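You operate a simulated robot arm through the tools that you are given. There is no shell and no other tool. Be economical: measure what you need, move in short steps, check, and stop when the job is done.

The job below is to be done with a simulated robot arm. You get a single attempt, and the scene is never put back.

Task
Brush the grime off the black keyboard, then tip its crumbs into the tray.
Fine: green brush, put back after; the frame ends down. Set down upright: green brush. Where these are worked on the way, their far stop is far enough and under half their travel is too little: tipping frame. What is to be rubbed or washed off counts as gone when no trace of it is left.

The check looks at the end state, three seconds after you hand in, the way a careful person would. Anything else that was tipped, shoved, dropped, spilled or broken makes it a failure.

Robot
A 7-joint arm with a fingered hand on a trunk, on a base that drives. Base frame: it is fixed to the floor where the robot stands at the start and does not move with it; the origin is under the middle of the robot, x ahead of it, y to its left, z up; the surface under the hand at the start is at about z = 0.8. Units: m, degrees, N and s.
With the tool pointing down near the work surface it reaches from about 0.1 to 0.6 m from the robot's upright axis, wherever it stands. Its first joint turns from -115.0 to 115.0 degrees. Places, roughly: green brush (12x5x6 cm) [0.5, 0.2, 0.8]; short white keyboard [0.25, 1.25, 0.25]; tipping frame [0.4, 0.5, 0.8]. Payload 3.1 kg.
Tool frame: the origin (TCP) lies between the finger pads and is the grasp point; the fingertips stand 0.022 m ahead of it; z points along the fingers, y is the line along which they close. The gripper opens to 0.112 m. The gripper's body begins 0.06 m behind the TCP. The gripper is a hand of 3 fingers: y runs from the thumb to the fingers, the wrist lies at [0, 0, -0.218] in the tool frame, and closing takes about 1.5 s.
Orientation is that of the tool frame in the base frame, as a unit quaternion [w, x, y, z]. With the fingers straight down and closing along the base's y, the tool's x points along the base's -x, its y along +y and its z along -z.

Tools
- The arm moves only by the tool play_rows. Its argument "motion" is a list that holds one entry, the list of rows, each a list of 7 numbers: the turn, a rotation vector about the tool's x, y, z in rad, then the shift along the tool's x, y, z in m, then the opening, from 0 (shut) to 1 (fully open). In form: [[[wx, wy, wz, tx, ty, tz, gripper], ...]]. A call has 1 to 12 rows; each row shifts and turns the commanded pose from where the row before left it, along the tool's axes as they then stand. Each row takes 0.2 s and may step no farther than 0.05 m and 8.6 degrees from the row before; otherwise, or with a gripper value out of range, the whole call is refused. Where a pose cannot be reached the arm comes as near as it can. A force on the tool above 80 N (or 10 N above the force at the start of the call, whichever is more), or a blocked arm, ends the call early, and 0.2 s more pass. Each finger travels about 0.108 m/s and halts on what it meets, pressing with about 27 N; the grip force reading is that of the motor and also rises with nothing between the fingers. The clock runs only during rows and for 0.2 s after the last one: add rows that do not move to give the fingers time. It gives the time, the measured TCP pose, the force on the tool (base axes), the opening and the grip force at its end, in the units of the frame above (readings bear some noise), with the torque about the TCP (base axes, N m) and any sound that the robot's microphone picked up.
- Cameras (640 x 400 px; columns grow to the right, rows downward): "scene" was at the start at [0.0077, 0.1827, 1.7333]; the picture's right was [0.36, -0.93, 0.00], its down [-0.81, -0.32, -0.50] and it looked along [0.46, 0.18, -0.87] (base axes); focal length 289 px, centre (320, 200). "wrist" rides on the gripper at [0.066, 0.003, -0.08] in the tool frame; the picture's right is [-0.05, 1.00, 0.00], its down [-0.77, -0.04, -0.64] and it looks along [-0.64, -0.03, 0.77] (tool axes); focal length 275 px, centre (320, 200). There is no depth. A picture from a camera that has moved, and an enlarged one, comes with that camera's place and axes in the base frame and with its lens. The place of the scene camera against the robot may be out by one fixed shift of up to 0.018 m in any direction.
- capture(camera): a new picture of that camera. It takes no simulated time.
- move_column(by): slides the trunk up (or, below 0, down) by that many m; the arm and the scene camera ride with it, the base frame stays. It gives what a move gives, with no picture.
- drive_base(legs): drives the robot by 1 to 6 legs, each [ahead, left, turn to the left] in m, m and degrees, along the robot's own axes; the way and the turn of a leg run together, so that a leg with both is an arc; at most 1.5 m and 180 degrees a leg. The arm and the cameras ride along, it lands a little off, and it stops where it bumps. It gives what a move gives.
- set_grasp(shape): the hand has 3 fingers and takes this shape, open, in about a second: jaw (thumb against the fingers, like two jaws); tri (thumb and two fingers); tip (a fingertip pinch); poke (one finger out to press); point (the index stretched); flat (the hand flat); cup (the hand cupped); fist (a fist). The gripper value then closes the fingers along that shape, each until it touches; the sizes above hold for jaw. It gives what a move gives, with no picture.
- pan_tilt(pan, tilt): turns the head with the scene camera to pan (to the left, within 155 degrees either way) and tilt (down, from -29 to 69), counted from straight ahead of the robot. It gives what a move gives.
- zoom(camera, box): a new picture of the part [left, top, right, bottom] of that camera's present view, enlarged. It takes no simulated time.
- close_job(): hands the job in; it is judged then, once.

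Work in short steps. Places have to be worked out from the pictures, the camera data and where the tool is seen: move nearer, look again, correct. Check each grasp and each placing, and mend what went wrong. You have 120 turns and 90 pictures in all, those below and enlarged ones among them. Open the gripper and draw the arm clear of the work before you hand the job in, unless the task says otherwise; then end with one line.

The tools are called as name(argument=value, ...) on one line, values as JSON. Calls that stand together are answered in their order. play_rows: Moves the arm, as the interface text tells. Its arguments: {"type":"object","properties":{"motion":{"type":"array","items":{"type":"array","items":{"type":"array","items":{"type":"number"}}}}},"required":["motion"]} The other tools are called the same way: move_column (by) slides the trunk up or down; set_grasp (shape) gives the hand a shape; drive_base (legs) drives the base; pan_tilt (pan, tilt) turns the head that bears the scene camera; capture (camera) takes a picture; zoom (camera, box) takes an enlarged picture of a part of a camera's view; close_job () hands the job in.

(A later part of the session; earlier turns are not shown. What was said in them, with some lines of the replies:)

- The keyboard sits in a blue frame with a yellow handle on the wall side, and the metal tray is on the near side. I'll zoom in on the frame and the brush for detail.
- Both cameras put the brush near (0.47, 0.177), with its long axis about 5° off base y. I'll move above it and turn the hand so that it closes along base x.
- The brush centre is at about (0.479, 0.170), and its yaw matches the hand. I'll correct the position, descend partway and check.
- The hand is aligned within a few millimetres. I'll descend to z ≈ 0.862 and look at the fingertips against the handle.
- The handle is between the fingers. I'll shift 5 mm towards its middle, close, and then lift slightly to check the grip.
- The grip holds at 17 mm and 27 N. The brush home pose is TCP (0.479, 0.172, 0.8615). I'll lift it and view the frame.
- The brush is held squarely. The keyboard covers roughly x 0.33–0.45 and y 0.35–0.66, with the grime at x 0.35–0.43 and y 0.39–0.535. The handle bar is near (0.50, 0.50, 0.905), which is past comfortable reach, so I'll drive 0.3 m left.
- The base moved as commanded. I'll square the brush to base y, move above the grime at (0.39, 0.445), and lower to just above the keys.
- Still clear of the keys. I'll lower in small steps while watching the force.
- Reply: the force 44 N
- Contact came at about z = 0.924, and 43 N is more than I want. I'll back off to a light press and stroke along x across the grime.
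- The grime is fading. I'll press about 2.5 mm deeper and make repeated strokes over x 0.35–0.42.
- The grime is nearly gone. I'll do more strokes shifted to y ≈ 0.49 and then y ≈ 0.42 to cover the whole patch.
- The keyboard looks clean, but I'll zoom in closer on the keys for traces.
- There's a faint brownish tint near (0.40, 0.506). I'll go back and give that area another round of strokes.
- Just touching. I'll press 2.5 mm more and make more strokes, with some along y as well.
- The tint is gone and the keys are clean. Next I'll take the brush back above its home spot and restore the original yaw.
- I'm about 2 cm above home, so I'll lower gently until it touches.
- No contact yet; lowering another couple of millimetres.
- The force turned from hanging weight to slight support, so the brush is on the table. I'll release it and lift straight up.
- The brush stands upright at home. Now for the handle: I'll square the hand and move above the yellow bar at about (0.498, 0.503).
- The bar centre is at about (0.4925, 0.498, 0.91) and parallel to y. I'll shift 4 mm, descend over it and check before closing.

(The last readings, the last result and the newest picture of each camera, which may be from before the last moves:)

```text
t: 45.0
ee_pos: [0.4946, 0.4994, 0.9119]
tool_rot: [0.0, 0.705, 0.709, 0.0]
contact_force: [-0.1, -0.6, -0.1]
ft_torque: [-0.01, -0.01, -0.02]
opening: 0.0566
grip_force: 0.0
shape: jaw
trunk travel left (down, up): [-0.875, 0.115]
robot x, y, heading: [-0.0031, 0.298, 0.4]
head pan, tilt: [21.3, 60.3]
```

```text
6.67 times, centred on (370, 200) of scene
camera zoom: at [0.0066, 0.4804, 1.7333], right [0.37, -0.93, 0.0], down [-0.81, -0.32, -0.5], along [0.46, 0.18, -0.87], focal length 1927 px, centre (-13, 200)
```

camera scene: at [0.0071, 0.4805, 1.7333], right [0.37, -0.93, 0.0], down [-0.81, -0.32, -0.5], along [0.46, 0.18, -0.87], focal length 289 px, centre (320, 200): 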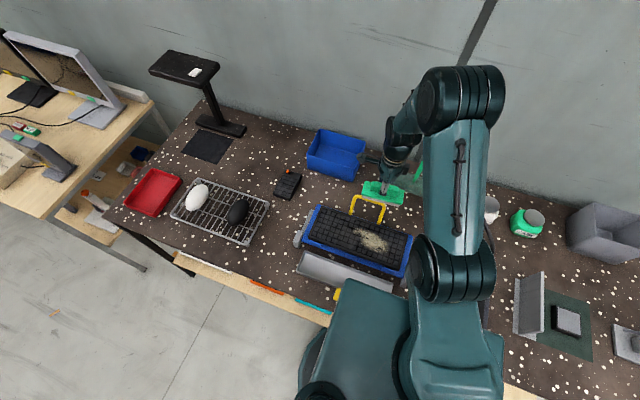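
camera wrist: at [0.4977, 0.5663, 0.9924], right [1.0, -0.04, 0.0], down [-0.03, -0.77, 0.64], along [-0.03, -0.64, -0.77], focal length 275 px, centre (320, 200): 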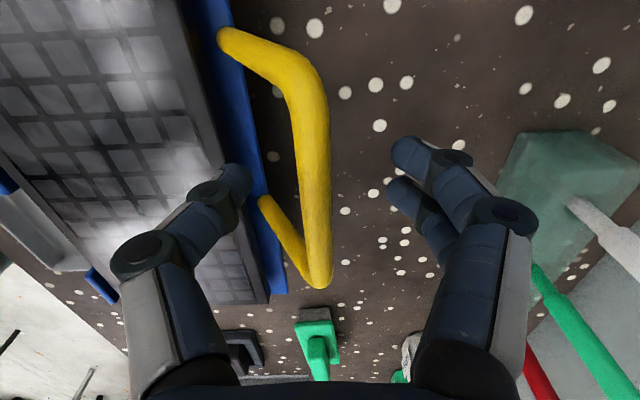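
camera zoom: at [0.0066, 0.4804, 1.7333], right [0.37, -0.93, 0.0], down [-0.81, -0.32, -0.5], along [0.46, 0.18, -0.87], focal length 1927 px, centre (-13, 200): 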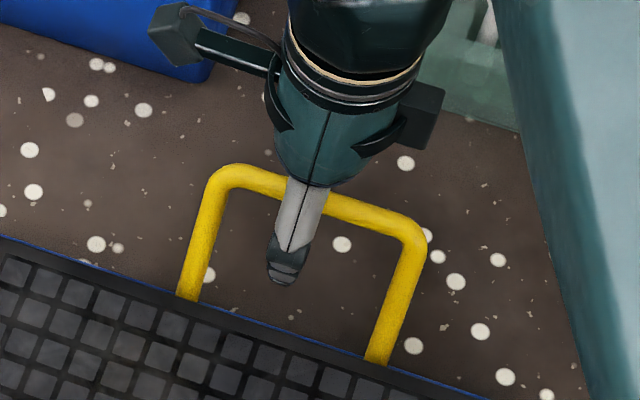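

The bar is between the thumb and fingers at TCP height, so I'll close on it.

play_rows(motion=[[[0, 0, 0, 0, 0, 0.002, 0.3], [0, 0, 0, 0, 0, 0, 0], [0, 0, 0, 0, 0, 0, 0], [0, 0, 0, 0, 0, 0, 0], [0, 0, 0, 0, 0, 0, 0], [0, 0, 0, 0, 0, 0, 0]]])

capture(camera="wrist")

```text
t: 46.4
ee_pos: [0.4931, 0.4992, 0.9081]
tool_rot: [0.0, 0.705, 0.709, -0.001]
contact_force: [-8.0, -0.9, -6.2]
ft_torque: [-0.02, -0.05, -0.01]
opening: 0.0
grip_force: 26.9
shape: jaw
trunk travel left (down, up): [-0.875, 0.115]
robot x, y, heading: [0.0018, 0.2986, 0.0]
head pan, tilt: [21.3, 60.3]
```

```text
56 pictures are left
camera wrist: at [0.4961, 0.5659, 0.99], right [1.0, -0.04, 0.0], down [-0.03, -0.77, 0.64], along [-0.03, -0.64, -0.77], focal length 275 px, centre (320, 200)
```

wrist: 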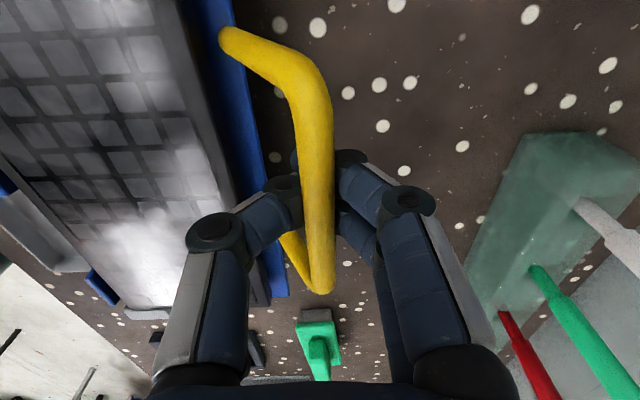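

The fingertips meet beneath the bar, so the handle is hooked inside the closed fingers. I'll start lifting along the tipping arc in small steps.

play_rows(motion=[[[0, 0, 0, 0, -0.004, -0.008, 0], [0, 0, 0, 0, -0.004, -0.007, 0], [0, 0, 0, 0, -0.004, -0.007, 0], [0, 0, 0, 0, -0.005, -0.007, 0], [0, 0, 0, 0, 0, 0, 0]]])

zoom(camera="scene", box=[280, 150, 440, 290])

capture(camera="wrist")

```text
t: 47.6
ee_pos: [0.4757, 0.4979, 0.9385]
tool_rot: [0.001, 0.705, 0.709, 0.0]
contact_force: [-1.5, -1.1, -5.1]
ft_torque: [-0.03, -0.04, -0.01]
opening: 0.0001
grip_force: 27.0
shape: jaw
trunk travel left (down, up): [-0.875, 0.115]
robot x, y, heading: [-0.0011, 0.3009, 0.1]
head pan, tilt: [21.3, 60.3]
```

```text
2.86 times, centred on (360, 220) of scene
camera zoom: at [0.0076, 0.4807, 1.7333], right [0.37, -0.93, 0.0], down [-0.81, -0.32, -0.5], along [0.46, 0.18, -0.87], focal length 826 px, centre (206, 143)
```

zoom: 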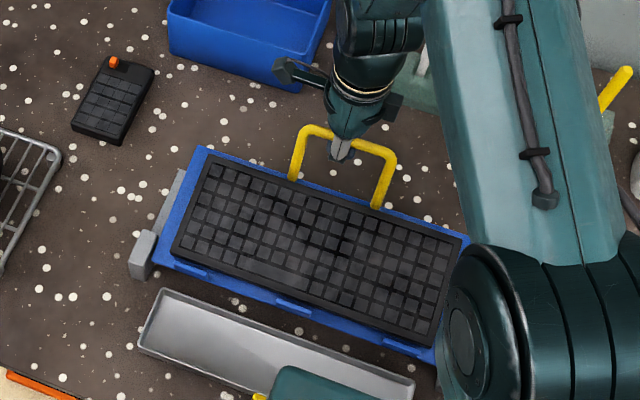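

```text
54 pictures are left
camera wrist: at [0.4796, 0.5658, 1.0194], right [1.0, -0.04, 0.0], down [-0.03, -0.77, 0.64], along [-0.02, -0.64, -0.77], focal length 275 px, centre (320, 200)
```

wrist: 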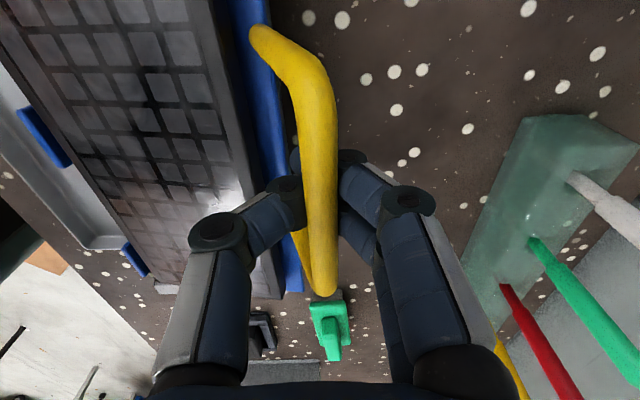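

The frame is rising with low force (about 5 N). I'll continue along the arc to roughly 40°.

play_rows(motion=[[[0, 0, 0, 0, -0.0102, -0.0137, 0], [0, 0, 0, 0, -0.0112, -0.0128, 0], [0, 0, 0, 0, -0.0124, -0.0117, 0], [0, 0, 0, 0, -0.0133, -0.0106, 0], [0, 0, 0, 0, 0, 0, 0]]])

play_rows(motion=[[[0, 0, 0, 0, -0.0142, -0.0094, 0], [0, 0, 0, 0, -0.0149, -0.0081, 0], [0, 0, 0, 0, 0, 0, 0]]])

zoom(camera="scene", box=[280, 150, 440, 290])

capture(camera="wrist")

```text
t: 48.8
ee_pos: [0.4283, 0.4982, 0.9869]
tool_rot: [-0.001, 0.704, 0.71, -0.001]
contact_force: [1.5, 4.7, -2.8]
ft_torque: [-0.01, 0.02, 0.05]
opening: 0.0
grip_force: 26.8
shape: jaw
trunk travel left (down, up): [-0.875, 0.115]
robot x, y, heading: [-0.0038, 0.2964, -0.2]
head pan, tilt: [21.3, 60.3]
```

```text
t: 49.6
ee_pos: [0.3986, 0.4973, 1.0045]
tool_rot: [0.0, 0.705, 0.709, -0.001]
contact_force: [1.8, 3.1, -2.3]
ft_torque: [-0.03, -0.01, 0.02]
opening: 0.0002
grip_force: 27.4
shape: jaw
trunk travel left (down, up): [-0.875, 0.115]
robot x, y, heading: [-0.0013, 0.3013, -0.0]
head pan, tilt: [21.3, 60.3]
```

```text
2.86 times, centred on (360, 220) of scene
camera zoom: at [0.0079, 0.4816, 1.7331], right [0.37, -0.93, 0.0], down [-0.81, -0.32, -0.49], along [0.46, 0.18, -0.87], focal length 826 px, centre (206, 143)
```

zoom: 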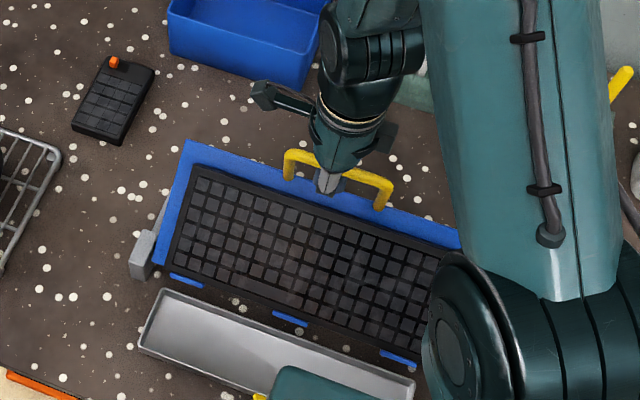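

```text
52 pictures are left
camera wrist: at [0.4021, 0.5644, 1.0855], right [1.0, -0.04, 0.0], down [-0.03, -0.77, 0.64], along [-0.03, -0.64, -0.77], focal length 275 px, centre (320, 200)
```

wrist: 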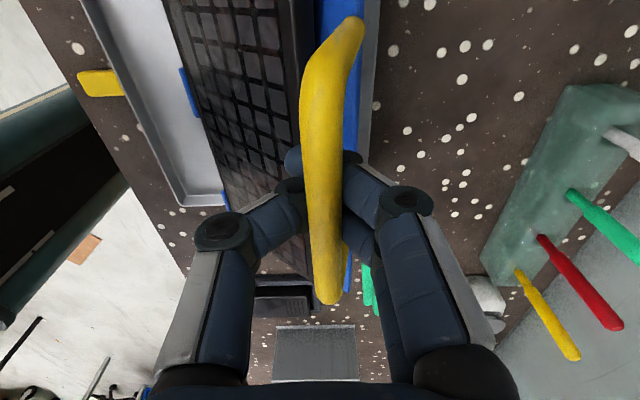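

About 40° now, with forces under 5 N. I'll continue and watch for the stop.

play_rows(motion=[[[0, 0, 0, 0, -0.0156, -0.0067, 0], [0, 0, 0, 0, -0.0162, -0.0055, 0], [0, 0, 0, 0, 0, 0, 0]]])

play_rows(motion=[[[0, 0, 0, 0, -0.008, -0.002, 0], [0, 0, 0, 0, -0.0085, -0.0019, 0], [0, 0, 0, 0, 0, 0, 0]]])

zoom(camera="scene", box=[280, 150, 440, 290])

```text
t: 50.4
ee_pos: [0.3666, 0.4975, 1.0153]
tool_rot: [0.0, 0.704, 0.71, -0.001]
contact_force: [1.1, 2.7, -1.1]
ft_torque: [-0.04, 0.02, -0.01]
opening: 0.0
grip_force: 27.1
shape: jaw
trunk travel left (down, up): [-0.875, 0.115]
robot x, y, heading: [-0.0001, 0.2967, 0.5]
head pan, tilt: [21.3, 60.3]
```

```text
t: 51.2
ee_pos: [0.3499, 0.4974, 1.0199]
tool_rot: [0.0, 0.704, 0.71, -0.001]
contact_force: [1.4, 0.8, -2.0]
ft_torque: [-0.01, 0.0, -0.04]
opening: 0.0
grip_force: 26.7
shape: jaw
trunk travel left (down, up): [-0.875, 0.115]
robot x, y, heading: [0.0039, 0.2996, 0.4]
head pan, tilt: [21.3, 60.3]
```

```text
2.86 times, centred on (360, 220) of scene
camera zoom: at [0.0077, 0.4808, 1.7332], right [0.37, -0.93, 0.0], down [-0.81, -0.32, -0.49], along [0.46, 0.18, -0.87], focal length 826 px, centre (206, 143)
```

zoom: 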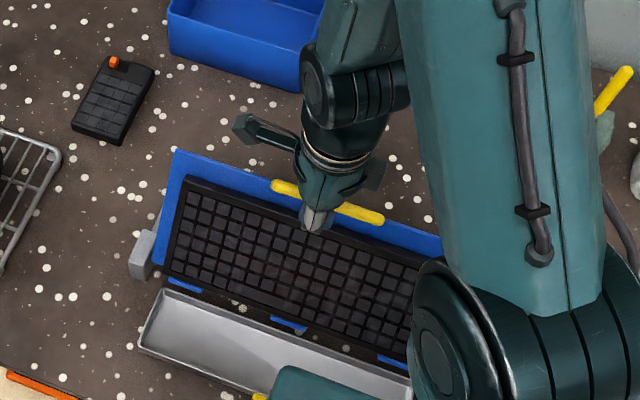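

No stop felt yet and the forces are small, so I'll tip further.

play_rows(motion=[[[0, 0, 0, 0, -0.0084, -0.0014, 0], [0, 0, 0, 0, -0.0084, -0.0011, 0], [0, 0, 0, 0, 0, 0, 0]]])

play_rows(motion=[[[0, 0, 0, 0, -0.0085, -0.0006, 0], [0, 0, 0, 0, -0.0085, 0, 0], [0, 0, 0, 0, 0, 0, 0]]])

zoom(camera="scene", box=[280, 150, 440, 290])

capture(camera="wrist")

```text
t: 52.0
ee_pos: [0.3345, 0.4969, 1.022]
tool_rot: [0.0, 0.704, 0.71, 0.0]
contact_force: [1.9, 3.0, -2.1]
ft_torque: [0.04, 0.01, 0.03]
opening: 0.0003
grip_force: 27.0
shape: jaw
trunk travel left (down, up): [-0.875, 0.115]
robot x, y, heading: [-0.0012, 0.301, 0.0]
head pan, tilt: [21.3, 60.3]
```

```text
t: 52.8
ee_pos: [0.3232, 0.4971, 1.0209]
tool_rot: [-0.002, 0.705, 0.709, 0.001]
contact_force: [29.0, -0.1, 1.6]
ft_torque: [-0.01, 0.28, 0.0]
opening: 0.0001
grip_force: 27.0
shape: jaw
trunk travel left (down, up): [-0.875, 0.115]
robot x, y, heading: [-0.0037, 0.2966, 0.4]
head pan, tilt: [21.3, 60.3]
```

```text
2.86 times, centred on (360, 220) of scene
camera zoom: at [0.016, 0.4801, 1.7333], right [0.36, -0.93, 0.0], down [-0.81, -0.32, -0.49], along [0.46, 0.18, -0.87], focal length 826 px, centre (206, 143)
```

zoom: 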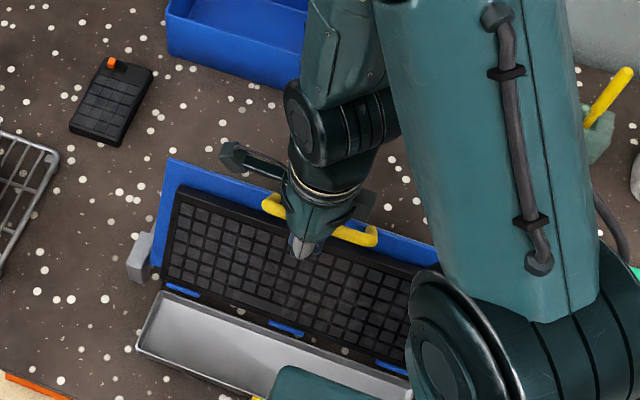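

```text
49 pictures are left
camera wrist: at [0.3274, 0.5641, 1.1028], right [1.0, -0.04, 0.0], down [-0.03, -0.77, 0.63], along [-0.03, -0.63, -0.77], focal length 275 px, centre (320, 200)
```

wrist: 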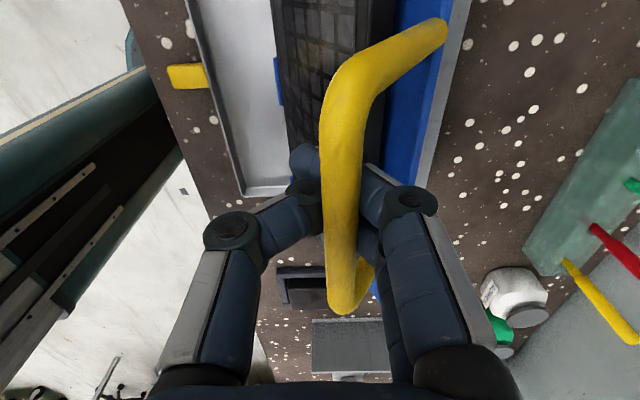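

29 N against the motion means the far stop is reached. I'll ease off a little, hold about 1.5 s so the crumbs fall, and look at the tray.

play_rows(motion=[[[0, 0, 0, 0, 0.003, 0, 0], [0, 0, 0, 0, 0, 0, 0], [0, 0, 0, 0, 0, 0, 0], [0, 0, 0, 0, 0, 0, 0], [0, 0, 0, 0, 0, 0, 0], [0, 0, 0, 0, 0, 0, 0], [0, 0, 0, 0, 0, 0, 0]]])

zoom(camera="scene", box=[310, 210, 390, 290])

zoom(camera="wrist", box=[150, 0, 470, 200])

```text
t: 54.4
ee_pos: [0.3246, 0.4968, 1.0213]
tool_rot: [-0.002, 0.704, 0.71, -0.002]
contact_force: [19.3, 0.6, -1.7]
ft_torque: [-0.01, 0.25, 0.01]
opening: 0.0
grip_force: 26.3
shape: jaw
trunk travel left (down, up): [-0.875, 0.115]
robot x, y, heading: [0.0024, 0.2963, 0.3]
head pan, tilt: [21.3, 60.3]
```

```text
5.00 times, centred on (350, 250) of scene
camera zoom: at [0.0133, 0.481, 1.7332], right [0.37, -0.93, 0.0], down [-0.81, -0.32, -0.49], along [0.46, 0.18, -0.87], focal length 1445 px, centre (170, -50)
```

zoom: 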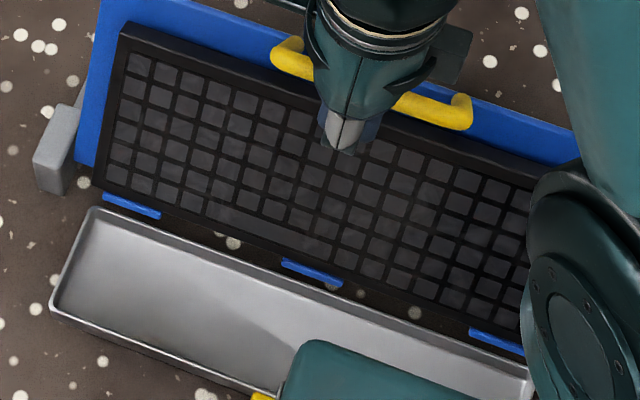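

```text
2.00 times, centred on (310, 100) of wrist
camera zoom: at [0.3281, 0.5641, 1.1027], right [1.0, -0.04, 0.0], down [-0.03, -0.77, 0.64], along [-0.03, -0.64, -0.77], focal length 551 px, centre (340, 400)
```

zoom: 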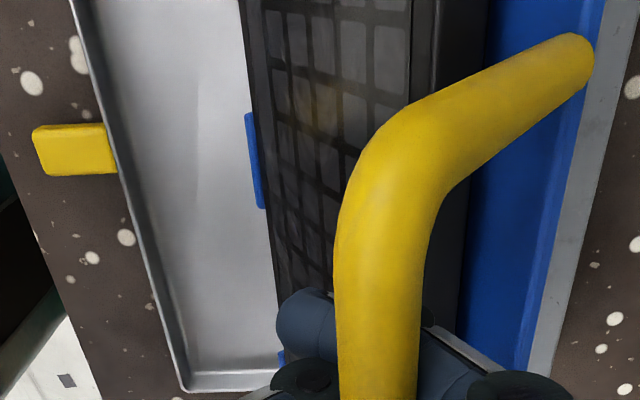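

The far stop was held and the keyboard stayed seated. Now I'll lower the frame back down along the same arc.

play_rows(motion=[[[0, 0, 0, 0, 0.005, 0, 0], [0, 0, 0, 0, 0.005, -0.0005, 0], [0, 0, 0, 0, 0.0077, 0.001, 0], [0, 0, 0, 0, 0.0077, 0.0011, 0], [0, 0, 0, 0, 0.0083, 0.0021, 0], [0, 0, 0, 0, 0.0084, 0.0025, 0], [0, 0, 0, 0, 0.0162, 0.005, 0], [0, 0, 0, 0, 0.0158, 0.0058, 0], [0, 0, 0, 0, 0.0151, 0.0084, 0], [0, 0, 0, 0, 0.0146, 0.0092, 0], [0, 0, 0, 0, 0, 0, 0]]])

play_rows(motion=[[[0, 0, 0, 0, 0.0133, 0.0106, 0], [0, 0, 0, 0, 0.0124, 0.0117, 0], [0, 0, 0, 0, 0.0112, 0.0128, 0], [0, 0, 0, 0, 0.0102, 0.0137, 0], [0, 0, 0, 0, 0, 0, 0]]])

capture(camera="wrist")

```text
t: 56.8
ee_pos: [0.4247, 0.4971, 0.9863]
tool_rot: [0.0, 0.705, 0.71, -0.001]
contact_force: [-13.3, -0.4, -20.3]
ft_torque: [-0.01, 0.0, 0.01]
opening: 0.0
grip_force: 27.0
shape: jaw
trunk travel left (down, up): [-0.875, 0.115]
robot x, y, heading: [-0.0061, 0.3027, 0.1]
head pan, tilt: [21.3, 60.3]
```

```text
t: 58.0
ee_pos: [0.4716, 0.4955, 0.9385]
tool_rot: [0.001, 0.705, 0.709, -0.001]
contact_force: [-10.5, 2.7, -11.2]
ft_torque: [-0.02, -0.07, 0.01]
opening: 0.0
grip_force: 27.5
shape: jaw
trunk travel left (down, up): [-0.875, 0.115]
robot x, y, heading: [-0.0004, 0.2961, 0.0]
head pan, tilt: [21.3, 60.3]
```

```text
46 pictures are left
camera wrist: at [0.4746, 0.5639, 1.0202], right [1.0, -0.04, 0.0], down [-0.03, -0.77, 0.64], along [-0.03, -0.64, -0.77], focal length 275 px, centre (320, 200)
```

wrist: 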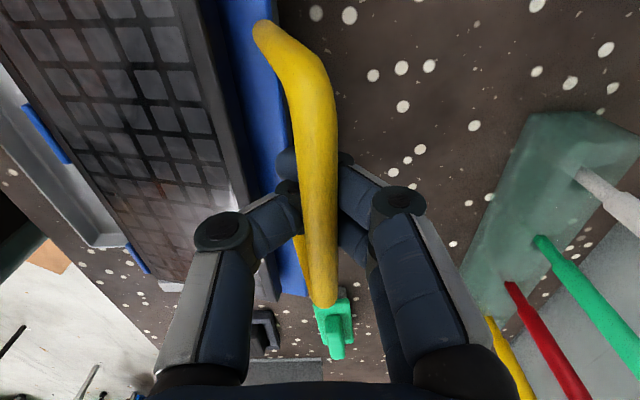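

The frame is about 10° from resting. I'll lower it the rest of the way.

play_rows(motion=[[[0, 0, 0, 0, 0.005, 0.007, 0], [0, 0, 0, 0, 0.004, 0.007, 0], [0, 0, 0, 0, 0.004, 0.007, 0], [0, 0, 0, 0, 0.004, 0.007, 0], [0, 0, 0, 0, 0, 0, 0]]])

zoom(camera="scene", box=[280, 150, 440, 290])

capture(camera="wrist")

```text
t: 59.2
ee_pos: [0.4877, 0.4968, 0.9109]
tool_rot: [0.0, 0.705, 0.71, 0.0]
contact_force: [-12.1, -1.4, -7.7]
ft_torque: [0.02, -0.12, -0.02]
opening: 0.0
grip_force: 27.3
shape: jaw
trunk travel left (down, up): [-0.875, 0.115]
robot x, y, heading: [-0.0019, 0.2974, 0.1]
head pan, tilt: [21.3, 60.3]
```

```text
2.86 times, centred on (360, 220) of scene
camera zoom: at [0.0048, 0.4808, 1.7332], right [0.37, -0.93, 0.0], down [-0.81, -0.32, -0.5], along [0.46, 0.18, -0.87], focal length 826 px, centre (206, 143)
```

zoom: 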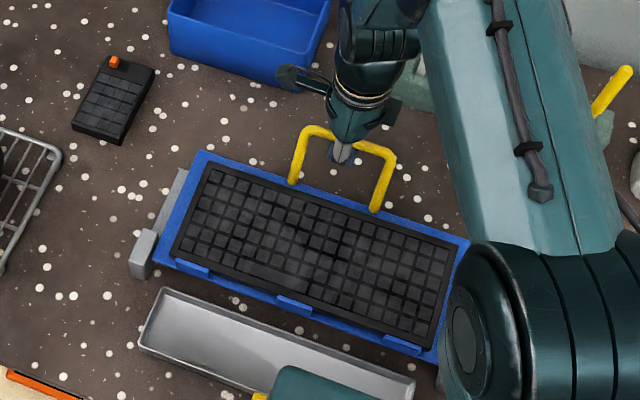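

```text
44 pictures are left
camera wrist: at [0.4911, 0.5642, 0.992], right [1.0, -0.04, 0.0], down [-0.03, -0.77, 0.64], along [-0.03, -0.64, -0.77], focal length 275 px, centre (320, 200)
```

wrist: 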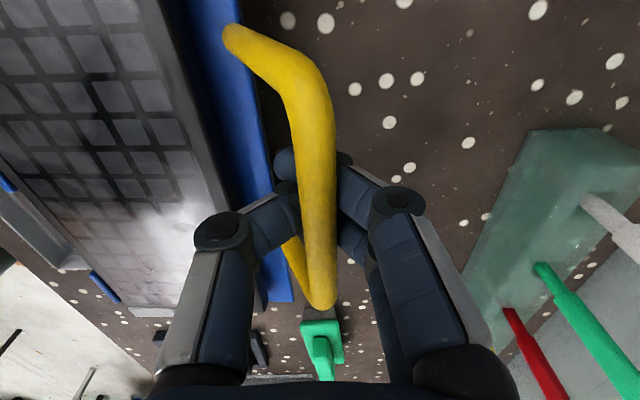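

A few millimetres remain, so I'll lower until the bar's load comes off.

play_rows(motion=[[[0, 0, 0, 0, 0.003, 0.003, 0], [0, 0, 0, 0, 0.002, 0.003, 0], [0, 0, 0, 0, 0, 0, 0]]])

play_rows(motion=[[[0, 0, 0, 0, 0.001, 0.003, 0], [0, 0, 0, 0, 0, 0, 0]]])

zoom(camera="scene", box=[330, 170, 410, 230])

```text
t: 60.0
ee_pos: [0.4924, 0.4985, 0.9039]
tool_rot: [0.001, 0.705, 0.71, -0.001]
contact_force: [-18.4, -1.6, -9.2]
ft_torque: [-0.03, -0.14, 0.02]
opening: 0.0002
grip_force: 27.2
shape: jaw
trunk travel left (down, up): [-0.875, 0.115]
robot x, y, heading: [-0.0001, 0.2997, 0.2]
head pan, tilt: [21.3, 60.3]
```

```text
t: 60.6
ee_pos: [0.4925, 0.4991, 0.9027]
tool_rot: [0.0, 0.705, 0.709, 0.0]
contact_force: [-17.9, -3.1, -10.3]
ft_torque: [0.0, -0.11, 0.03]
opening: 0.0
grip_force: 27.1
shape: jaw
trunk travel left (down, up): [-0.875, 0.115]
robot x, y, heading: [-0.0008, 0.297, 0.1]
head pan, tilt: [21.3, 60.3]
```

```text
6.67 times, centred on (370, 200) of scene
camera zoom: at [0.0036, 0.4804, 1.7332], right [0.37, -0.93, 0.0], down [-0.81, -0.32, -0.5], along [0.46, 0.18, -0.87], focal length 1927 px, centre (-13, 200)
```

zoom: 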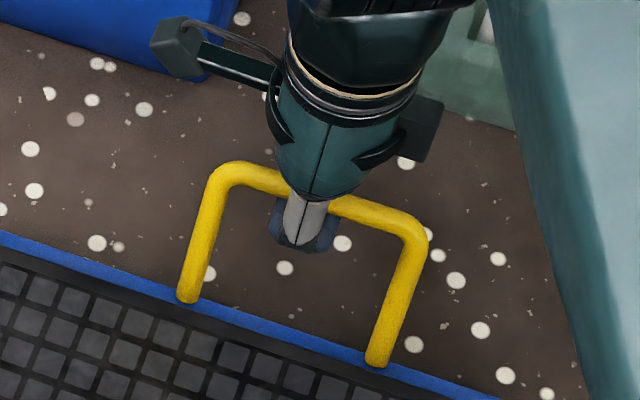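

The frame looks fully seated again; the keyboard just slid onto its front stops while tipped. I'll relieve the sideways load, open the hand and lift away.

play_rows(motion=[[[0, 0, 0, 0, -0.002, 0, 0], [0, 0, 0, 0, 0, 0, 0.2], [0, 0, 0, 0, 0, 0, 0.4], [0, 0, 0, 0, 0, 0, 0.6], [0, 0, 0, 0, 0, 0, 0.6], [0, 0, 0, 0, 0, 0, 0.6]]])

capture(camera="wrist")

```text
t: 62.0
ee_pos: [0.4923, 0.4974, 0.9012]
tool_rot: [0.0, 0.705, 0.709, 0.001]
contact_force: [-0.4, -0.6, 0.1]
ft_torque: [0.0, -0.05, 0.0]
opening: 0.0666
grip_force: 0.1
shape: jaw
trunk travel left (down, up): [-0.875, 0.115]
robot x, y, heading: [-0.0014, 0.2975, 0.6]
head pan, tilt: [21.3, 60.3]
```

```text
42 pictures are left
camera wrist: at [0.4957, 0.5643, 0.9826], right [1.0, -0.04, 0.0], down [-0.03, -0.77, 0.64], along [-0.03, -0.64, -0.77], focal length 275 px, centre (320, 200)
```

wrist: 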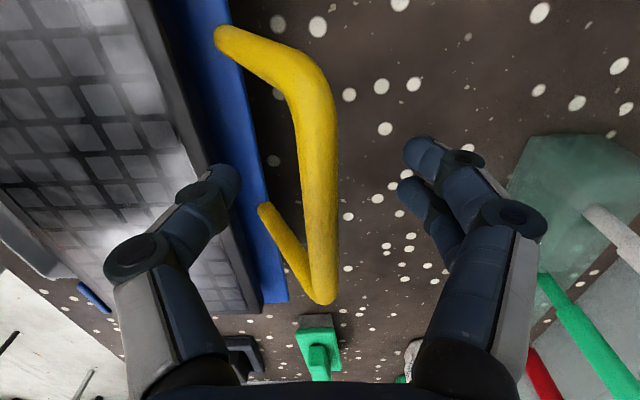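

The hand is clear of the bar with no forces. I'll lift up and move back to look down at the keys and tray with the wrist camera.

play_rows(motion=[[[0, 0, 0, 0, 0, -0.03, 0.6], [0, 0, 0, 0, 0, -0.04, 0.6], [0, 0, 0, 0, 0, -0.05, 0.6], [0, 0, 0, 0, 0, -0.05, 0.6], [0, 0, 0, 0, 0, -0.05, 0.6], [0, 0, 0, 0.04, -0.04, 0, 0.6], [0, 0, 0, 0.04, -0.04, 0, 0.6], [0, 0, 0, 0.02, -0.03, 0, 0.6], [0, 0, 0, 0, 0, 0, 0.6]]])

capture(camera="wrist")

capture(camera="scene")

```text
refused: row 6 steps farther than a row can; nothing moved
```

```text
41 pictures are left
camera wrist: at [0.4957, 0.5643, 0.9826], right [1.0, -0.04, 0.0], down [-0.03, -0.77, 0.64], along [-0.03, -0.64, -0.77], focal length 275 px, centre (320, 200)
```

wrist: 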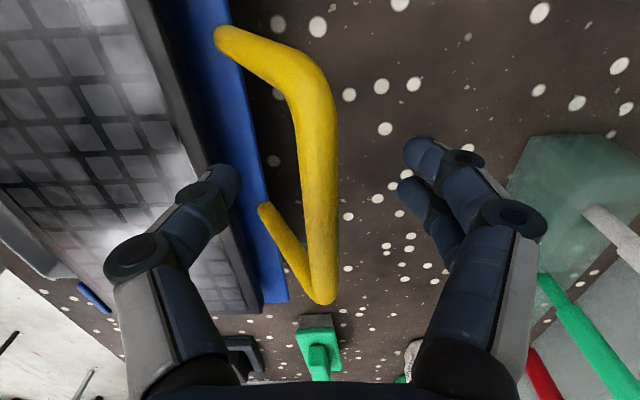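

```text
40 pictures are left
camera scene: at [0.0069, 0.4805, 1.7333], right [0.37, -0.93, 0.0], down [-0.81, -0.32, -0.5], along [0.46, 0.18, -0.87], focal length 289 px, centre (320, 200)
```

scene: 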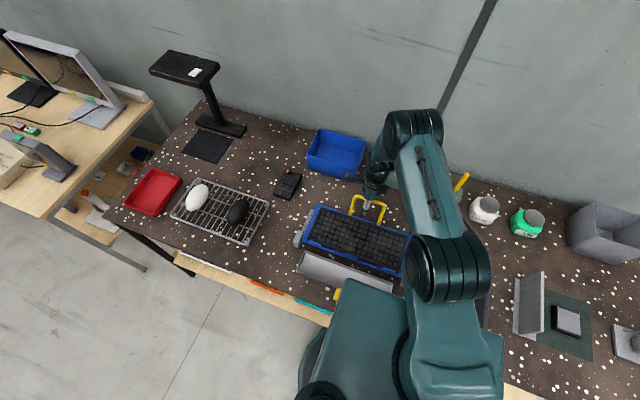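

That call was refused because one step was too long. I'll repeat it with smaller steps.

play_rows(motion=[[[0, 0, 0, 0, 0, -0.03, 0.6], [0, 0, 0, 0, 0, -0.04, 0.6], [0, 0, 0, 0, 0, -0.045, 0.6], [0, 0, 0, 0, 0, -0.045, 0.6], [0, 0, 0, 0, 0, -0.045, 0.6], [0, 0, 0, 0.03, -0.03, 0, 0.6], [0, 0, 0, 0.03, -0.03, 0, 0.6], [0, 0, 0, 0.03, -0.03, 0, 0.6], [0, 0, 0, 0.02, -0.02, 0, 0.6], [0, 0, 0, 0, 0, 0, 0.6]]])

capture(camera="wrist")

zoom(camera="scene", box=[290, 190, 420, 290])

```text
t: 64.2
ee_pos: [0.3811, 0.6051, 1.1059]
tool_rot: [0.0, 0.704, 0.71, 0.0]
contact_force: [0.2, -0.1, 0.0]
ft_torque: [0.02, 0.0, -0.02]
opening: 0.0668
grip_force: 0.0
shape: jaw
trunk travel left (down, up): [-0.875, 0.115]
robot x, y, heading: [0.0011, 0.2968, 0.4]
head pan, tilt: [21.3, 60.3]
```

```text
39 pictures are left
camera wrist: at [0.3844, 0.6718, 1.1863], right [1.0, -0.04, 0.0], down [-0.03, -0.77, 0.64], along [-0.03, -0.64, -0.77], focal length 275 px, centre (320, 200)
```

wrist: 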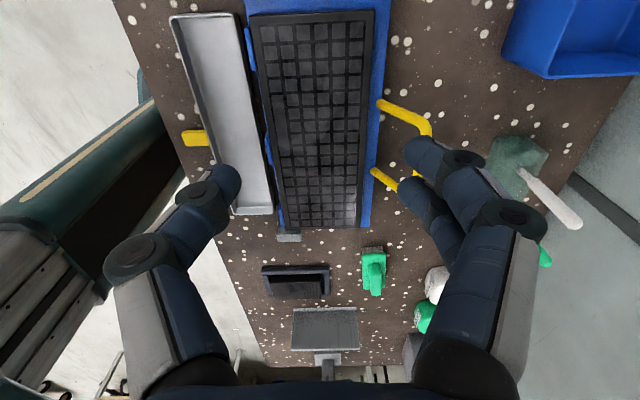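

```text
4.00 times, centred on (355, 240) of scene
camera zoom: at [0.0075, 0.4796, 1.7334], right [0.37, -0.93, 0.0], down [-0.81, -0.32, -0.5], along [0.46, 0.18, -0.87], focal length 1156 px, centre (180, 40)
```

zoom: 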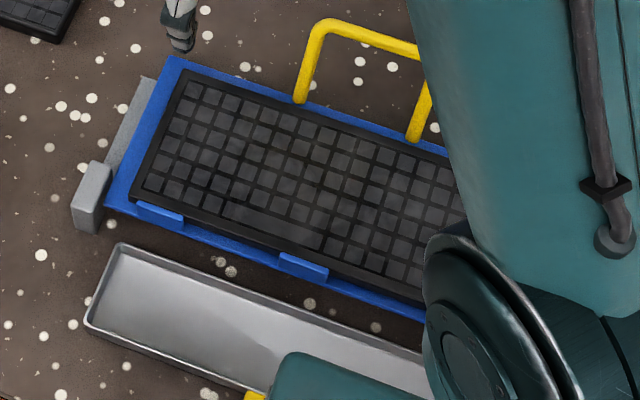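

The frame's corners match their starting places and the tray hasn't moved. I'll do a last close check of the keys.

zoom(camera="wrist", box=[240, 10, 390, 110])

zoom(camera="wrist", box=[250, 90, 400, 190])

zoom(camera="wrist", box=[160, 10, 310, 230])

```text
4.00 times, centred on (315, 60) of wrist
camera zoom: at [0.3844, 0.6718, 1.1863], right [1.0, -0.04, 0.0], down [-0.03, -0.77, 0.64], along [-0.03, -0.64, -0.77], focal length 1101 px, centre (340, 760)
```

zoom: 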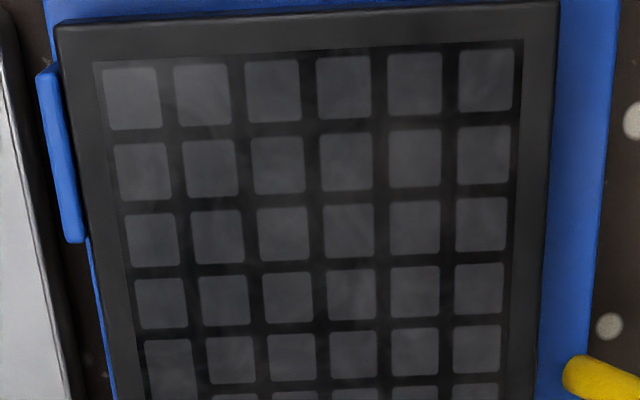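

```text
4.00 times, centred on (325, 140) of wrist
camera zoom: at [0.3844, 0.6718, 1.1863], right [1.0, -0.04, 0.0], down [-0.03, -0.77, 0.64], along [-0.03, -0.64, -0.77], focal length 1101 px, centre (300, 440)
```

zoom: 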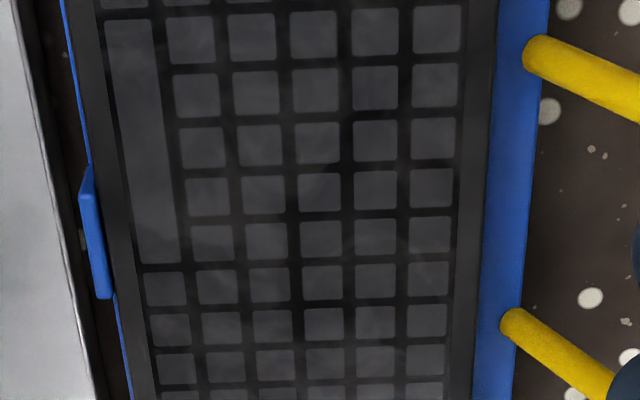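

```text
1.82 times, centred on (235, 120) of wrist
camera zoom: at [0.3844, 0.6718, 1.1863], right [1.0, -0.04, 0.0], down [-0.03, -0.77, 0.64], along [-0.03, -0.64, -0.77], focal length 500 px, centre (474, 346)
```

zoom: 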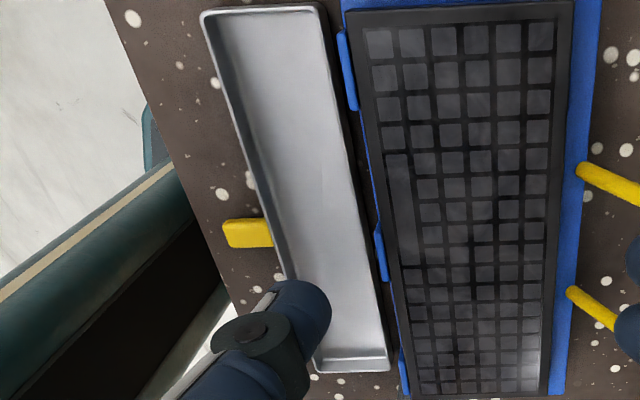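

The keys are clean, the frame is down, the brush stands upright at home, and the hand is open and well clear. Handing in.

close_job()

```text
The job is handed in.
```

I brushed the black keyboard until no grime showed, then tipped the frame to its far stop over the tray and lowered it again. I never saw any loose crumbs, in the tray or elsewhere. The green brush is back upright in its place, and the hand is open and clear.
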